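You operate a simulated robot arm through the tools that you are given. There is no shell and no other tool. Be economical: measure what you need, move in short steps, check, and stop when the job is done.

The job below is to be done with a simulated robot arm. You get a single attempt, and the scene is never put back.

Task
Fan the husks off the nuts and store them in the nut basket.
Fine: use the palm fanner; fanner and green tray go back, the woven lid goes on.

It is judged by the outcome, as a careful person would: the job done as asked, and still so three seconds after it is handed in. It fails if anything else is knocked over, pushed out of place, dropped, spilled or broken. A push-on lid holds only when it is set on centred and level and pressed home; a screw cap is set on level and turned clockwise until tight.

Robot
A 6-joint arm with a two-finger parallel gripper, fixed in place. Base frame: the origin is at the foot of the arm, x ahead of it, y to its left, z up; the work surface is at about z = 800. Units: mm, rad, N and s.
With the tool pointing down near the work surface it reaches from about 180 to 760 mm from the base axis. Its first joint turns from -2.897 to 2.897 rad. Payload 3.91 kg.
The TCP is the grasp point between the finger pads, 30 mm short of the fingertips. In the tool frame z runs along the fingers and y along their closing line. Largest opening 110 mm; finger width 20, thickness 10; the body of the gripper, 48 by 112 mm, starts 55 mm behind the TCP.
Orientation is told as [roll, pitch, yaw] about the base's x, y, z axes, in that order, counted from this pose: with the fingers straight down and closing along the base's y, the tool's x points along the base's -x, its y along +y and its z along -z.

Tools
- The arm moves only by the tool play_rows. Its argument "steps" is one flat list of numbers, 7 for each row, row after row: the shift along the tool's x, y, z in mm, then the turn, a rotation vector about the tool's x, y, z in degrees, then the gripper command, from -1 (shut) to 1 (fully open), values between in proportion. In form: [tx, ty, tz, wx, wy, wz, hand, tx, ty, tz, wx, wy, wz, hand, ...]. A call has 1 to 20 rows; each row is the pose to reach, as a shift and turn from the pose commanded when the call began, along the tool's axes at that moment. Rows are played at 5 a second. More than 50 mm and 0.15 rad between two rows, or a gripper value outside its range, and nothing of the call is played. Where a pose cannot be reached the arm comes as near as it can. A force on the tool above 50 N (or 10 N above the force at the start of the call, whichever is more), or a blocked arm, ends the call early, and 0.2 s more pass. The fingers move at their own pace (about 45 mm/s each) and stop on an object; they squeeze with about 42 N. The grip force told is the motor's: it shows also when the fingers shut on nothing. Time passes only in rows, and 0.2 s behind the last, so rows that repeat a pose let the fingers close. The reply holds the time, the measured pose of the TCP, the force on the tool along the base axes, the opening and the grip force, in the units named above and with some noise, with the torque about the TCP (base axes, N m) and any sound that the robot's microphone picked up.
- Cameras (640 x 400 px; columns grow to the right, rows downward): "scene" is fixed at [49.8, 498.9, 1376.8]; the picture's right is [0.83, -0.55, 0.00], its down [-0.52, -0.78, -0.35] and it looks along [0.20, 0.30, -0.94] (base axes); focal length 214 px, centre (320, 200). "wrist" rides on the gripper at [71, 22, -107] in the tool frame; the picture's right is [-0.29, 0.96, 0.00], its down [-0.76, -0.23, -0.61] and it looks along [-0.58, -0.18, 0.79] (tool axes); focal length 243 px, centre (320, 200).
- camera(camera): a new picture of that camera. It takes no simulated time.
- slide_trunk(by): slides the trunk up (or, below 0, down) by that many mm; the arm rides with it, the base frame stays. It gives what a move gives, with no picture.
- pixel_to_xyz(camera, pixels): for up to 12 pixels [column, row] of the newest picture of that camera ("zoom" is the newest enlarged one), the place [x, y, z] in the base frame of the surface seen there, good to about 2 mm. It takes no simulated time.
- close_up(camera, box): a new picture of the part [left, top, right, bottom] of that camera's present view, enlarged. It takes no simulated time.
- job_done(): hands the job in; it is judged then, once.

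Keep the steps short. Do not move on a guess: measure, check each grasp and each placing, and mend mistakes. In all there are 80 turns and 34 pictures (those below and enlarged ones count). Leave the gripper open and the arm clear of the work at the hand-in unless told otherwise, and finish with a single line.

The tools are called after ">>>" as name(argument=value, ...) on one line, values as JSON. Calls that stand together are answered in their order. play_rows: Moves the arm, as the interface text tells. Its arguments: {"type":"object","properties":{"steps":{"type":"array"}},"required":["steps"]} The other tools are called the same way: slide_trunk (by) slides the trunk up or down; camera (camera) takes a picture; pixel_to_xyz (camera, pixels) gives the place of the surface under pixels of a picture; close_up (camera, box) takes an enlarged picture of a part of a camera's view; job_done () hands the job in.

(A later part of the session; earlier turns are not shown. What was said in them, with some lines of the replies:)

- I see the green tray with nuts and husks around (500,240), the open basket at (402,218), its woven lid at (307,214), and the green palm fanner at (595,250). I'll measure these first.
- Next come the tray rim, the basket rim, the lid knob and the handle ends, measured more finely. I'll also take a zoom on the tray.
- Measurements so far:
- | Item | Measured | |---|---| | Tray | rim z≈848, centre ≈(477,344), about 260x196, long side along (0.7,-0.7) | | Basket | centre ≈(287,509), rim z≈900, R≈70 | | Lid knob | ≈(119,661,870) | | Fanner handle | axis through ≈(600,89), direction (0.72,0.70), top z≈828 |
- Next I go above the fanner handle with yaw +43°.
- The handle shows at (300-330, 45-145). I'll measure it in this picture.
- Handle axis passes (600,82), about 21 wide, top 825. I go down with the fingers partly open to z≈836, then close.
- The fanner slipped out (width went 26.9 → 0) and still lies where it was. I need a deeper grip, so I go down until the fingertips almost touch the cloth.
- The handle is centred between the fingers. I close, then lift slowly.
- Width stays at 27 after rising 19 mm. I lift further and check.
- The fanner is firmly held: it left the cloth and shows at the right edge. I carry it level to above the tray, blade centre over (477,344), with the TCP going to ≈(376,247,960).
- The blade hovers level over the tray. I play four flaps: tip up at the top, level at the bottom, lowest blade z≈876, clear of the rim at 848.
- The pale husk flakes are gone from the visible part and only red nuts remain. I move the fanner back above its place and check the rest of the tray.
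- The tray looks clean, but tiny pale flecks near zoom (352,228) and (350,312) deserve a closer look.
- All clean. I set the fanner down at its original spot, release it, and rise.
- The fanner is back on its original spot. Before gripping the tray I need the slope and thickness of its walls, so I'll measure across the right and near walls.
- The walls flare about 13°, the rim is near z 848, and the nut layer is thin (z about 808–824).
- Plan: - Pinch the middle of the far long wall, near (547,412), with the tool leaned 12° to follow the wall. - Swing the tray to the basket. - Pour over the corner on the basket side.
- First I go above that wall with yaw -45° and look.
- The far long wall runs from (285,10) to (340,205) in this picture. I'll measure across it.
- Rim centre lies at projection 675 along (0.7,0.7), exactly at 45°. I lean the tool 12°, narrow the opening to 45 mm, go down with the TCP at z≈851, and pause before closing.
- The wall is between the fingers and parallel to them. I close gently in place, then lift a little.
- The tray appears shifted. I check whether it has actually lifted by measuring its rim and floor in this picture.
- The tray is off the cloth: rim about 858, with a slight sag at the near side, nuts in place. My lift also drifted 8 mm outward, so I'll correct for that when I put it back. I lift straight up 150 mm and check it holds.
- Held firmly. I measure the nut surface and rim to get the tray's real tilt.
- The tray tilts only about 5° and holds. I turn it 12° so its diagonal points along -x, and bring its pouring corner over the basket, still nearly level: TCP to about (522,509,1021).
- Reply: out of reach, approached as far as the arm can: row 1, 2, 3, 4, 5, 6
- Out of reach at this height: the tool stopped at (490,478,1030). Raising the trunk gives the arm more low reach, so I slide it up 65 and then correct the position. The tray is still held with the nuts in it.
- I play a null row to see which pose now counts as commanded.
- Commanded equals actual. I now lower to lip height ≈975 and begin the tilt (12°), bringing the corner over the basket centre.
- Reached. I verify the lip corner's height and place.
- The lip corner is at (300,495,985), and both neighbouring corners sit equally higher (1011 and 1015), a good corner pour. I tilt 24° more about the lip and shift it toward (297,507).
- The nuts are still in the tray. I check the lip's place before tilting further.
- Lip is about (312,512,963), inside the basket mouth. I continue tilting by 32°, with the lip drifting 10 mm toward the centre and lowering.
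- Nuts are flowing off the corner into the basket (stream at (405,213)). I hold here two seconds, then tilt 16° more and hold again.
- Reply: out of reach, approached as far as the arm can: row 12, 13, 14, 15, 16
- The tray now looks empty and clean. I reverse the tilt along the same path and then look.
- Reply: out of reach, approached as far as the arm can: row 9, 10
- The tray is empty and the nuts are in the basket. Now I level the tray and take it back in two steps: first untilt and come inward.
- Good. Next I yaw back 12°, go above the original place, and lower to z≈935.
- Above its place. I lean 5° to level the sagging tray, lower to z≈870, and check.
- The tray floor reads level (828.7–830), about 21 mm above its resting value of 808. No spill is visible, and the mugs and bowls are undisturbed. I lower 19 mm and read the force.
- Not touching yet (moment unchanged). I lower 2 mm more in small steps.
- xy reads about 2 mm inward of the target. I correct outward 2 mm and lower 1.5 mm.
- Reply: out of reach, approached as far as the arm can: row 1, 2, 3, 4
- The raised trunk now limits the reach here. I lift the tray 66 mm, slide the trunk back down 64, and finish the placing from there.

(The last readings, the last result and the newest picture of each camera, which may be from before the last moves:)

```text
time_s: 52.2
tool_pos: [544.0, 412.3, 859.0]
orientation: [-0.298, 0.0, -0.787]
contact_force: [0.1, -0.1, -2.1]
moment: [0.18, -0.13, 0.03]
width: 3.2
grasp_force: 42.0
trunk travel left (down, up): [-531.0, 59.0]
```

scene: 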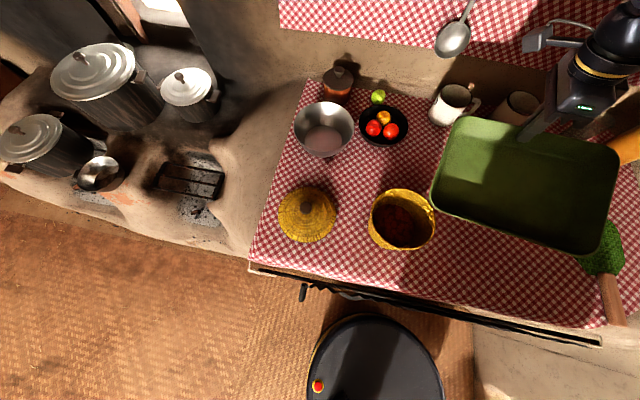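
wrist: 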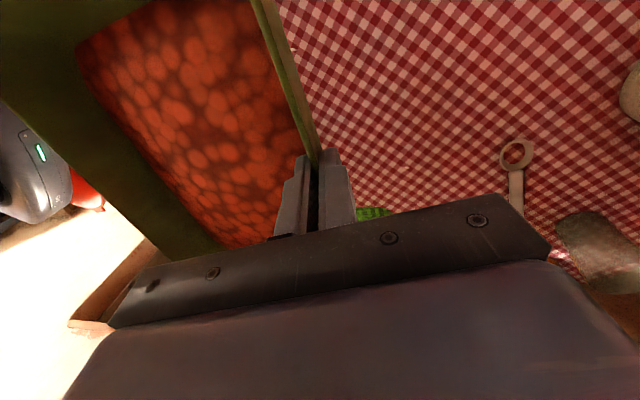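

Now at (544,412,859). I lower in small steps to ~849.

>>> play_rows(steps=[0, 1.3, 4.3, 0, 0, 0, -1, 0, 2.3, 7.6, 0, 0, 0, -1, 0, 2.8, 9.1, 0, 0, 0, -1, 0, 3.1, 10.1, 0, 0, 0, -1, 0, 3.1, 10.1, 0, 0, 0, -1])

```text
time_s: 53.4
tool_pos: [543.5, 412.0, 850.4]
orientation: [-0.293, 0.002, -0.786]
contact_force: [2.9, 1.8, 6.8]
moment: [0.77, 0.52, -0.3]
width: 3.0
grasp_force: 41.9
trunk travel left (down, up): [-531.0, 59.0]
```

The tray touches the cloth (6.8 N up). I release it and withdraw along the fingers.

>>> play_rows(steps=[0, 0, 0, 0, 0, 0, -0.3, 0, 0, 0, 0, 0, 0, -0.3, 0, 0, 0, 0, 0, 0, -0.3, 0, 0, -15, 0, 0, 0, -0.3, 0, -5, -40, 0, 0, 0, -0.3, 0, -20, -75, 0, 0, 0, -0.3, 0, -33, -110, -5, 0, 0, -0.3, 0, -40, -140, -11, 0, 0, -0.3, 0, -40, -140, -17, 0, 0, -0.3, 0, -40, -140, -17, 0, 0, -0.3])

>>> camera(camera="scene")

>>> pixel_to_xyz(camera="scene", pixels=[[445, 220], [446, 230], [447, 250], [554, 240], [555, 262], [490, 275], [490, 271], [500, 220], [470, 250], [530, 260], [307, 204], [402, 222]])

```text
time_s: 55.6
tool_pos: [546.3, 412.8, 993.3]
orientation: [0.001, 0.0, -0.784]
contact_force: [-0.1, -0.2, 0.7]
moment: [-0.03, 0.0, 0.01]
width: 38.3
grasp_force: 0.0
trunk travel left (down, up): [-531.0, 59.0]
```

```text
5 pictures are left
```

scene: 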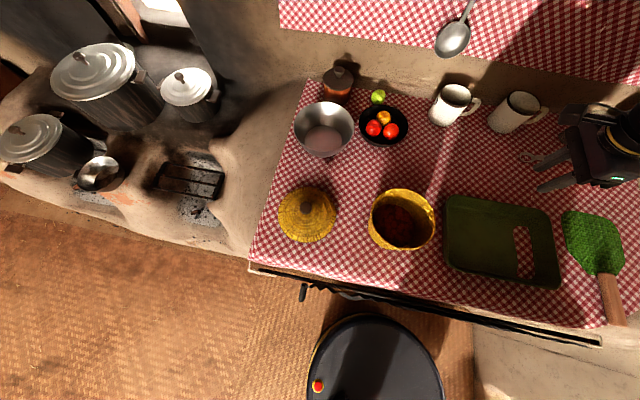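

```text
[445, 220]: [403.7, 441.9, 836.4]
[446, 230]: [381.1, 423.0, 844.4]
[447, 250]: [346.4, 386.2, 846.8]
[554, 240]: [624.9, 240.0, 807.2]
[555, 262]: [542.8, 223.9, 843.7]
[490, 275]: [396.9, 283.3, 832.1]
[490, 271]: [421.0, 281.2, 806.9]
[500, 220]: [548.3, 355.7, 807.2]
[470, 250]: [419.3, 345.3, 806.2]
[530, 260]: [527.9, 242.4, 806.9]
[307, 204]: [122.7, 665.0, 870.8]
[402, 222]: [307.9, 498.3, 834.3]
```

The tray is back to within about 1 mm of its original spot, and the nuts sit in the basket at z≈834. Now the lid: I move above its knob (about (118,661)) with yaw 0 and look with the wrist camera.

>>> play_rows(steps=[43.5, -11.6, 0, 0, 0, -4.1, 0, 87, -23.3, 0, 0, 0, -8.2, 0, 130.6, -34.9, 0, 0, 0, -12.3, 0, 174.1, -46.5, 0, 0, 0, -16.4, 0, 217.6, -58.2, 0, 0, 0, -20.5, 0, 261.1, -69.8, 0, 0, 0, -24.5, 0, 304.6, -81.5, 0, 0, 0, -28.6, 0, 348.1, -93.1, 0, 0, 0, -32.7, 0, 391.7, -104.7, 0, 0, 0, -36.8, 0, 435.2, -116.4, 0, 0, 0, -40.9, 0, 478.7, -128, 0, 0, 0, -45, 0, 478.7, -128, 0, 0, 0, -45, 0])

>>> camera(camera="wrist")

```text
time_s: 58.2
tool_pos: [116.5, 663.4, 995.9]
orientation: [0.0, -0.001, 0.002]
contact_force: [0.3, -0.2, 0.0]
moment: [-0.04, 0.02, 0.0]
width: 54.9
grasp_force: 0.1
trunk travel left (down, up): [-531.0, 59.0]
```

```text
4 pictures are left
```

wrist: 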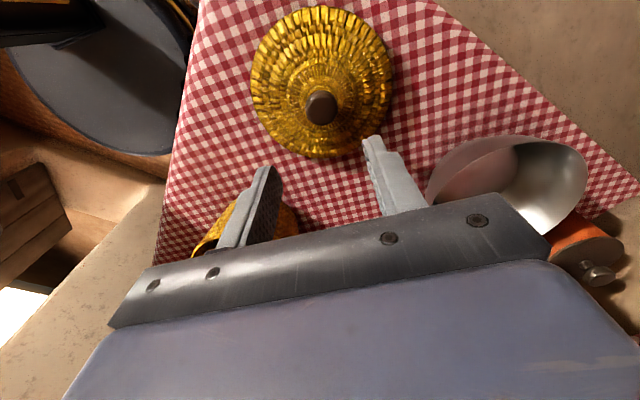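

The knob is at (321,107). I measure the knob, dome and lid edge, and the visible part of the basket.

>>> pixel_to_xyz(camera="wrist", pixels=[[321, 95], [309, 105], [321, 105], [333, 105], [321, 117], [321, 122], [295, 115], [345, 105], [321, 135], [253, 90], [391, 75], [330, 157]])

>>> pixel_to_xyz(camera="scene", pixels=[[402, 191], [380, 196], [372, 215], [433, 215], [428, 238], [371, 228], [388, 190], [418, 195], [300, 208], [313, 202], [308, 199], [302, 203]])

```text
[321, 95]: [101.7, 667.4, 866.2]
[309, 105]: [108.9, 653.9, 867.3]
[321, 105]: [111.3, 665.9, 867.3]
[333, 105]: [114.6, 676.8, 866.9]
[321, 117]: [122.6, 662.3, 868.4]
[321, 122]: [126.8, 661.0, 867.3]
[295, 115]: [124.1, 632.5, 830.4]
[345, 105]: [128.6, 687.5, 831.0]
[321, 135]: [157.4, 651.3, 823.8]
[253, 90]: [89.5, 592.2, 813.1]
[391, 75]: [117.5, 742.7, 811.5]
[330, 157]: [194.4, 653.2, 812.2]
```

```text
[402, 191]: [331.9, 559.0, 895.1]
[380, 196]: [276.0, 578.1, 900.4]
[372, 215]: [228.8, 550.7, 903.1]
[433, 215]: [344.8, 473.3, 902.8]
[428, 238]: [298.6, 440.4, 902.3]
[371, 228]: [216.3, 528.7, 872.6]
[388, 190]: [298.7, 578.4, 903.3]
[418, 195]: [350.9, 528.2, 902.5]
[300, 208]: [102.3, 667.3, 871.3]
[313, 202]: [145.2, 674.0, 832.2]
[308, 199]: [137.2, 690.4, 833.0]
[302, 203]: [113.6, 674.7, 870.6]
```

Knob centre ≈(114.5,664), top ≈869. I refine the basket rim centre using more points from the same scene picture.

>>> pixel_to_xyz(camera="scene", pixels=[[402, 188], [402, 189], [402, 190], [434, 214], [435, 214], [436, 214], [369, 212], [370, 212], [371, 212], [402, 248], [402, 246], [402, 244]])

>>> pixel_to_xyz(camera="scene", pixels=[[378, 196], [379, 195], [380, 194], [424, 196], [425, 197], [423, 197], [380, 240], [380, 242], [382, 238], [424, 242], [426, 241], [422, 240]])

```text
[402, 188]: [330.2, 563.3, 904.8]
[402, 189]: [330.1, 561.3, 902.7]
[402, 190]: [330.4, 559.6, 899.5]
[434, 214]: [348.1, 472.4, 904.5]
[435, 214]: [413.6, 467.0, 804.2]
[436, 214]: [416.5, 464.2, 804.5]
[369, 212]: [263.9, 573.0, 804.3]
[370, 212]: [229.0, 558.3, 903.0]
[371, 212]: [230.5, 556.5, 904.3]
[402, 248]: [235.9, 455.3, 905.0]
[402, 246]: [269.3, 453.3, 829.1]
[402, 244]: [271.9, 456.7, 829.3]
```

```text
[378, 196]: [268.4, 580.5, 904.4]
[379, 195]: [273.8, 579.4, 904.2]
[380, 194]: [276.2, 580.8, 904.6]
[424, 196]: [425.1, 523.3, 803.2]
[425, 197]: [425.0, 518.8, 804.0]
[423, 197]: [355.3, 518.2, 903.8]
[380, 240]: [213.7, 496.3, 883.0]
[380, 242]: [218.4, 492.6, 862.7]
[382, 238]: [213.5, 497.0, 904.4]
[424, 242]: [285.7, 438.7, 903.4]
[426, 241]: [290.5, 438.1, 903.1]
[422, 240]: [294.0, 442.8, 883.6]
```

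Basket centre ≈(284.5,509.5), rim z 904, R≈72. I go down on the knob with tips at ~843 and close.

>>> play_rows(steps=[2, 0.6, 40, 0, 0, 0, 0, 2, 0.6, 80, 0, 0, 0, 0, 2, 0.6, 105, 0, 0, 0, 0, 2, 0.6, 118, 0, 0, 0, 0, 2, 0.6, 123, 0, 0, 0, 0, 2, 0.6, 123, 0, 0, 0, 0])

>>> play_rows(steps=[0, 0, 0, 0, 0, 0, -1, 0, 0, 0, 0, 0, 0, -1, 0, 0, 0, 0, 0, 0, -1, 0, 0, 0, 0, 0, 0, -1, 0, 0, 0, 0, 0, 0, -1])

```text
time_s: 59.6
tool_pos: [116.0, 660.9, 871.3]
orientation: [0.002, 0.0, -0.001]
contact_force: [-0.4, 0.4, 0.1]
moment: [0.01, 0.03, 0.02]
width: 54.7
grasp_force: 0.1
trunk travel left (down, up): [-531.0, 59.0]
```

```text
time_s: 60.8
tool_pos: [114.6, 662.4, 873.3]
orientation: [0.002, 0.0, 0.0]
contact_force: [-0.2, -0.2, 0.8]
moment: [-0.02, -0.01, -0.01]
width: 30.0
grasp_force: 41.3
trunk travel left (down, up): [-531.0, 59.0]
```

Gripped the knob (30 mm). I lift slowly, then higher.

>>> play_rows(steps=[0, 0, -3, 0, 0, 0, -1, 0, 0, -8, 0, 0, 0, -1, 0, 0, -20, 0, 0, 0, -1, 0, 0, -50, 0, 0, 0, -1, 0, 0, -85, 0, 0, 0, -1, 0, 0, -120, 0, 0, 0, -1, 0, 0, -150, 0, 0, 0, -1, 0, 0, -150, 0, 0, 0, -1])

```text
time_s: 62.6
tool_pos: [115.4, 662.9, 1023.2]
orientation: [0.002, 0.0, 0.001]
contact_force: [-0.5, 0.1, 0.1]
moment: [0.0, -0.02, -0.03]
width: 29.8
grasp_force: 41.7
trunk travel left (down, up): [-531.0, 59.0]
```

Lid held. I move it above the basket centre at the same height and check.

>>> play_rows(steps=[-28.3, -25.5, 0, 0, 0, 0, -1, -56.7, -51, 0, 0, 0, 0, -1, -85, -76.5, 0, 0, 0, 0, -1, -113.3, -102, 0, 0, 0, 0, -1, -141.7, -127.5, 0, 0, 0, 0, -1, -170, -153, 0, 0, 0, 0, -1, -170, -153, 0, 0, 0, 0, -1, -170, -153, 0, 0, 0, 0, -1])

>>> camera(camera="wrist")

```text
time_s: 64.4
tool_pos: [283.9, 510.1, 1021.8]
orientation: [0.001, -0.002, 0.0]
contact_force: [-0.4, 0.2, 0.7]
moment: [0.01, 0.01, 0.02]
width: 30.0
grasp_force: 42.1
trunk travel left (down, up): [-531.0, 59.0]
```

```text
3 pictures are left
```

wrist: 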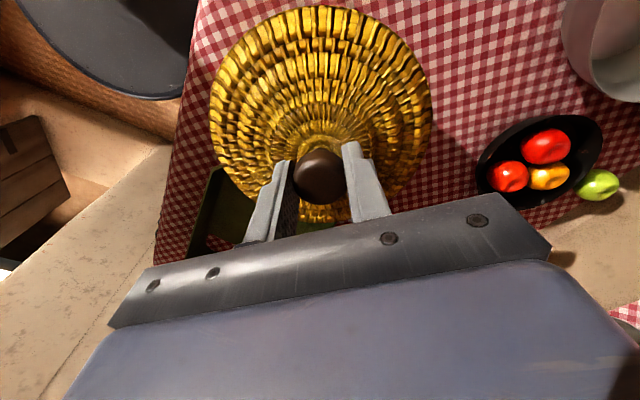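

I measure the lid's edge and knob to find its centre and level.

>>> pixel_to_xyz(camera="wrist", pixels=[[213, 110], [429, 110], [310, 9], [240, 50], [395, 40], [415, 160], [225, 160], [320, 152], [299, 180], [342, 178], [320, 195], [430, 130]])

```text
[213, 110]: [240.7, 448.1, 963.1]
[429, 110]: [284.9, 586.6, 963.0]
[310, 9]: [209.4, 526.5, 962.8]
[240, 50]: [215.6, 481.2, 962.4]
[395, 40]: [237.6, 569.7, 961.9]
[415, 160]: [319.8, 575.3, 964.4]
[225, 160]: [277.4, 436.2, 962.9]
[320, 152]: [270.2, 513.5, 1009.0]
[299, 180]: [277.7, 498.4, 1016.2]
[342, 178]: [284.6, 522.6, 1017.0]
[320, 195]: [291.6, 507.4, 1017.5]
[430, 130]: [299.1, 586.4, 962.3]
```

The lid is level (edge z≈962–964) and centred at ≈(284,510.5), matching the basket. I lower it: fast for 42 mm, then gently, reading the force.

>>> play_rows(steps=[-0.5, -0.8, 20, 0, 0, 0, -1, -0.5, -0.8, 35, 0, 0, 0, -1, -0.5, -0.8, 42, 0, 0, 0, -1, -0.5, -0.8, 45, 0, 0, 0, -1, -0.5, -0.8, 47, 0, 0, 0, -1, -0.5, -0.8, 49, 0, 0, 0, -1, -0.5, -0.8, 49, 0, 0, 0, -1])

```text
time_s: 66.0
tool_pos: [285.6, 506.4, 972.3]
orientation: [-0.002, 0.0, 0.001]
contact_force: [0.3, -0.8, -0.5]
moment: [0.01, 0.02, -0.03]
width: 29.9
grasp_force: 41.8
trunk travel left (down, up): [-531.0, 59.0]
```

No contact yet. I go on in 1.5 mm rows.

>>> play_rows(steps=[0, 0, 1.5, 0, 0, 0, -1, 0, 0, 3, 0, 0, 0, -1, 0, 0, 4.5, 0, 0, 0, -1, 0, 0, 4.5, 0, 0, 0, -1])

```text
time_s: 67.0
tool_pos: [286.5, 507.4, 969.0]
orientation: [0.004, -0.002, 0.001]
contact_force: [2.4, 0.5, 14.7]
moment: [-0.74, -0.9, 0.07]
width: 30.0
grasp_force: 41.9
trunk travel left (down, up): [-531.0, 59.0]
```

Contact is on one side: 14.7 N, with a moment pointing to the (+x,-y) side. The TCP reads (286.5,507.4), slightly off toward that same side. I lift 5 mm, shift about (-1.5,+1.5), and come down again.

>>> play_rows(steps=[0, 0, -5, 0, 0, 0, -1, 1.5, 1.5, -5, 0, 0, 0, -1, 1.5, 1.5, -5, 0, 0, 0, -1])

>>> play_rows(steps=[0, 0, 2, 0, 0, 0, -1, 0, 0, 3.5, 0, 0, 0, -1, 0, 0, 5, 0, 0, 0, -1, 0, 0, 5, 0, 0, 0, -1])

```text
time_s: 67.8
tool_pos: [282.8, 510.1, 972.6]
orientation: [0.001, 0.0, -0.001]
contact_force: [0.6, 0.0, -0.8]
moment: [0.0, 0.0, 0.01]
width: 30.0
grasp_force: 42.1
trunk travel left (down, up): [-531.0, 59.0]
```

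```text
time_s: 68.8
tool_pos: [283.3, 510.4, 967.5]
orientation: [0.002, 0.001, 0.001]
contact_force: [0.4, 0.3, -0.3]
moment: [0.03, -0.01, 0.01]
width: 30.2
grasp_force: 41.7
trunk travel left (down, up): [-531.0, 59.0]
```

The lid now passes freely at the same depth. I continue down.

>>> play_rows(steps=[0, 0, 1.5, 0, 0, 0, -1, 0, 0, 3, 0, 0, 0, -1, 0, 0, 4.5, 0, 0, 0, -1, 0, 0, 6, 0, 0, 0, -1, 0, 0, 6, 0, 0, 0, -1])

```text
time_s: 70.0
tool_pos: [283.7, 508.3, 963.3]
orientation: [0.001, 0.0, 0.0]
contact_force: [-0.8, -0.8, 6.5]
moment: [0.38, 0.13, -0.02]
width: 29.8
grasp_force: 42.5
trunk travel left (down, up): [-531.0, 59.0]
```

Light force (6.5 N), entering. I press on in 1 mm rows.

>>> play_rows(steps=[0, 0, 1, 0, 0, 0, -1, 0, 0, 2, 0, 0, 0, -1, 0, 0, 2, 0, 0, 0, -1])

```text
time_s: 70.8
tool_pos: [283.4, 510.1, 962.5]
orientation: [0.005, -0.002, -0.001]
contact_force: [1.2, -2.6, 20.0]
moment: [-0.06, 0.84, 0.02]
width: 29.8
grasp_force: 41.9
trunk travel left (down, up): [-531.0, 59.0]
```

Force rises to 20 N, so it is seating. I press firmly to drive it home.

>>> play_rows(steps=[0, 0, 1, 0, 0, 0, -1, 0, 0, 2, 0, 0, 0, -1, 0, 0, 3, 0, 0, 0, -1, 0, 0, 4, 0, 0, 0, -1])

>>> close_up(camera="scene", box=[330, 140, 480, 270])

```text
time_s: 71.8
tool_pos: [283.1, 508.5, 960.8]
orientation: [0.006, -0.003, 0.001]
contact_force: [3.2, -1.2, 39.2]
moment: [-0.1, -0.14, -0.02]
width: 30.0
grasp_force: 42.0
trunk travel left (down, up): [-531.0, 59.0]
```

```text
3.08 times, centred on (405, 205) of scene
```

zoom: 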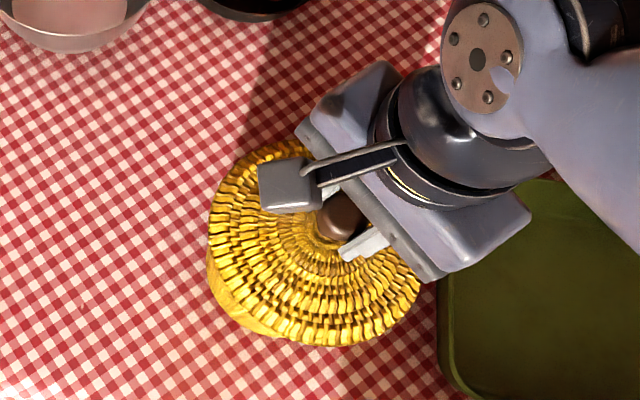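

39 N with almost no moment, so it is evenly seated. I check that the lid is level.

>>> pixel_to_xyz(camera="zoom", pixels=[[212, 230], [215, 270], [235, 175], [300, 340], [350, 343], [405, 310], [250, 320], [275, 150], [415, 290], [340, 320]])

>>> play_rows(steps=[0, 0, 1, 0, 0, 0, -1, 0, 0, 1.8, 0, 0, 0, -1, 0, 0, 1.8, 0, 0, 0, -1])

```text
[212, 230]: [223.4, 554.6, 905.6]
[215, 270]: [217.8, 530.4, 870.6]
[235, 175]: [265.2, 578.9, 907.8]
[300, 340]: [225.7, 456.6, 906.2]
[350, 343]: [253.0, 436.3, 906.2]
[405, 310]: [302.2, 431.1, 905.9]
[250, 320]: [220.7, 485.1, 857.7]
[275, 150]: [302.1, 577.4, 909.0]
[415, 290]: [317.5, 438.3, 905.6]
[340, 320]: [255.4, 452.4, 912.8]
```

```text
time_s: 72.6
tool_pos: [282.3, 508.1, 957.1]
orientation: [0.006, -0.004, 0.0]
contact_force: [2.9, 1.4, 38.9]
moment: [-0.09, -0.11, -0.03]
width: 30.0
grasp_force: 42.0
trunk travel left (down, up): [-531.0, 59.0]
```

Edge level reads 905.6–908, but under the same force the fingers slid 3.7 mm, perhaps along the knob. I'll open, rise, close the fingers, and press straight down on the knob top to be sure it is home.

>>> play_rows(steps=[0, 0, -3, 0, 0, 0, -1, 0, 0, -3, 0, 0, 0, 0.1, 0, 0, -3, 0, 0, 0, 0.1, 0, 0, -3, 0, 0, 0, 0.1, 0, 0, -30, 0, 0, 0, 0.1, 0, 0, -60, 0, 0, 0, 0.1, 0, 0, -60, 0, 0, 0, -1, 0, 0, -60, 0, 0, 0, -1, 0, 0, -60, 0, 0, 0, -1, 0, 0, -60, 0, 0, 0, -1])

>>> camera(camera="wrist")

>>> pixel_to_xyz(camera="wrist", pixels=[[321, 100], [309, 105], [321, 105], [333, 105], [321, 117], [321, 125], [240, 100], [400, 90], [310, 20], [250, 60], [385, 45], [345, 150]])

```text
time_s: 74.8
tool_pos: [285.1, 509.8, 1013.8]
orientation: [-0.001, 0.0, 0.002]
contact_force: [-0.2, -0.5, -0.5]
moment: [0.01, 0.0, 0.02]
width: 0.1
grasp_force: 27.4
trunk travel left (down, up): [-531.0, 59.0]
```

```text
1 pictures are left
```

wrist: 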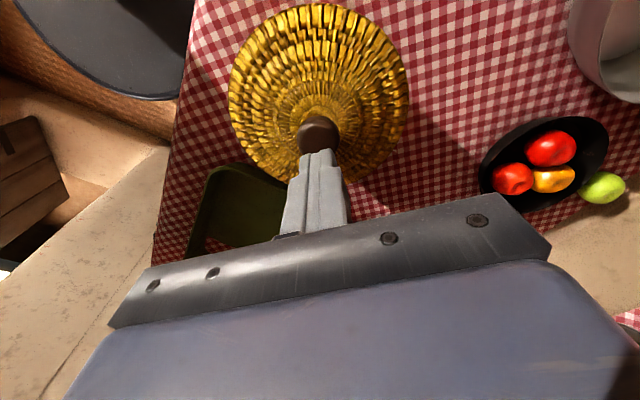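

```text
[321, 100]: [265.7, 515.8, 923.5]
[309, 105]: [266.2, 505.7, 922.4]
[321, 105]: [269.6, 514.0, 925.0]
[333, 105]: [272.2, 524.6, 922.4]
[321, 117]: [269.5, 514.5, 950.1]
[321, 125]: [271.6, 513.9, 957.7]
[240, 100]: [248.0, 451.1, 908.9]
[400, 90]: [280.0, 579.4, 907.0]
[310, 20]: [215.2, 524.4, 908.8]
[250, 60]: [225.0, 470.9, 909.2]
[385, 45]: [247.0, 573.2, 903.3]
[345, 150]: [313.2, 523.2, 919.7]
```

Lid still on and level. The knob top is at about 963 and the fingertips at 984. I press down slowly on the knob centre.

>>> play_rows(steps=[0, 0, 10, 0, 0, 0, -1, 0, 0, 15, 0, 0, 0, -1, 0, 0, 17, 0, 0, 0, -1, 0, 0, 18.5, 0, 0, 0, -1, 0, 0, 20, 0, 0, 0, -1, 0, 0, 21, 0, 0, 0, -1, 0, 0, 22, 0, 0, 0, -1, 0, 0, 23, 0, 0, 0, -1, 0, 0, 24, 0, 0, 0, -1, 0, 0, 25, 0, 0, 0, -1, 0, 0, 26, 0, 0, 0, -1, 0, 0, 27, 0, 0, 0, -1, 0, 0, 28, 0, 0, 0, -1])

```text
time_s: 77.6
tool_pos: [283.4, 509.1, 988.9]
orientation: [0.005, -0.002, 0.001]
contact_force: [-1.5, -1.4, 14.5]
moment: [-0.03, 0.02, 0.0]
width: 0.3
grasp_force: 37.5
trunk travel left (down, up): [-531.0, 59.0]
```

Contact at 14.5 N, centred. I press on up to the limit.

>>> play_rows(steps=[0, 0, 1, 0, 0, 0, -1, 0, 0, 2, 0, 0, 0, -1, 0, 0, 3, 0, 0, 0, -1, 0, 0, 4, 0, 0, 0, -1, 0, 0, 5, 0, 0, 0, -1, 0, 0, 6, 0, 0, 0, -1, 0, 0, 7, 0, 0, 0, -1, 0, 0, 8, 0, 0, 0, -1])

```text
time_s: 78.8
tool_pos: [284.3, 510.2, 988.9]
orientation: [0.013, -0.005, 0.001]
contact_force: [-3.8, -7.5, 20.3]
moment: [-0.23, 0.18, 0.03]
width: 0.1
grasp_force: 37.5
trunk travel left (down, up): [-531.0, 59.0]
stopped in row 5: the force on the tool passed its limit at 51 N (the readings are from after the stop); the commanded pose is now the measured one
```

51 N and no further movement: the lid is home. I rise, open the gripper, move clear of the work, and take a last picture.

>>> play_rows(steps=[0, 0, -10, 0, 0, 0, -1, 0, 0, -50, 0, 0, 0, -1, 0, 0, -90, 0, 0, 0, 0.5, 0, 0, -130, 0, 0, 0, 1, 0, -40, -155, 0, 0, 0, 1, 0, -80, -175, 0, 0, 0, 1, 0, -125, -190, 0, 0, 0, 1, 0, -170, -200, 0, 0, 0, 1, 0, -215, -200, 0, 0, 0, 1, 0, -260, -200, 0, 0, 0, 1, 0, -300, -200, 0, 0, 0, 1, 0, -300, -200, 0, 0, 0, 1])

>>> camera(camera="scene")

>>> pixel_to_xyz(camera="scene", pixels=[[400, 185], [372, 205], [434, 212], [400, 246], [380, 190], [425, 195], [425, 238], [378, 230], [402, 200], [446, 230], [605, 275], [611, 300]])

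```text
time_s: 81.4
tool_pos: [284.4, 210.8, 1180.4]
orientation: [0.01, -0.005, 0.001]
contact_force: [-0.1, -1.4, 0.3]
moment: [0.04, -0.02, 0.03]
width: 110.1
grasp_force: 0.1
trunk travel left (down, up): [-531.0, 59.0]
```

```text
0 pictures are left
```

scene: 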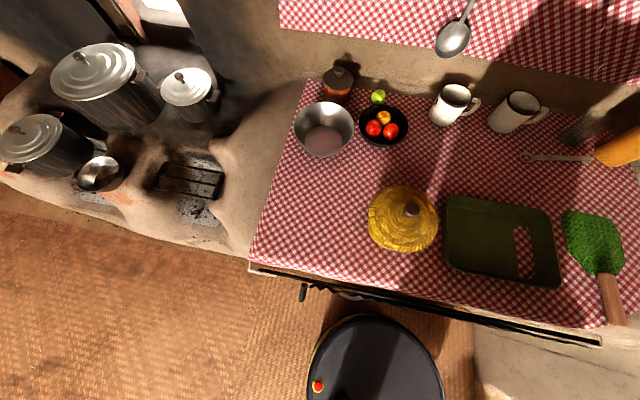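

```text
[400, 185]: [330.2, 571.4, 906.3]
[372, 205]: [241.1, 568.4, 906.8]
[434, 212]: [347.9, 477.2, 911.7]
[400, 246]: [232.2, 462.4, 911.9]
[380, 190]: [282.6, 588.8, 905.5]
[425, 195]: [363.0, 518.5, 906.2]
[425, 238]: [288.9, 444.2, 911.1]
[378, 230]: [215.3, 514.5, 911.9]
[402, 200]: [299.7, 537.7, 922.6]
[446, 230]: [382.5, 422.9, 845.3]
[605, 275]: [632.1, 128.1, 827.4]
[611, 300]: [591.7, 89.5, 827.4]
```

The lid is on, level (outer edge 905.5–907 on the sides measured) and centred. The tray and fanner are back within 1–2 mm, nothing else has moved, and the gripper is open and clear. I hand in.

>>> job_done()

```text
The job is handed in.
```

I fanned the husks off the nuts, poured the nuts into the basket and pressed the woven lid on; the fanner and green tray are back in their places.
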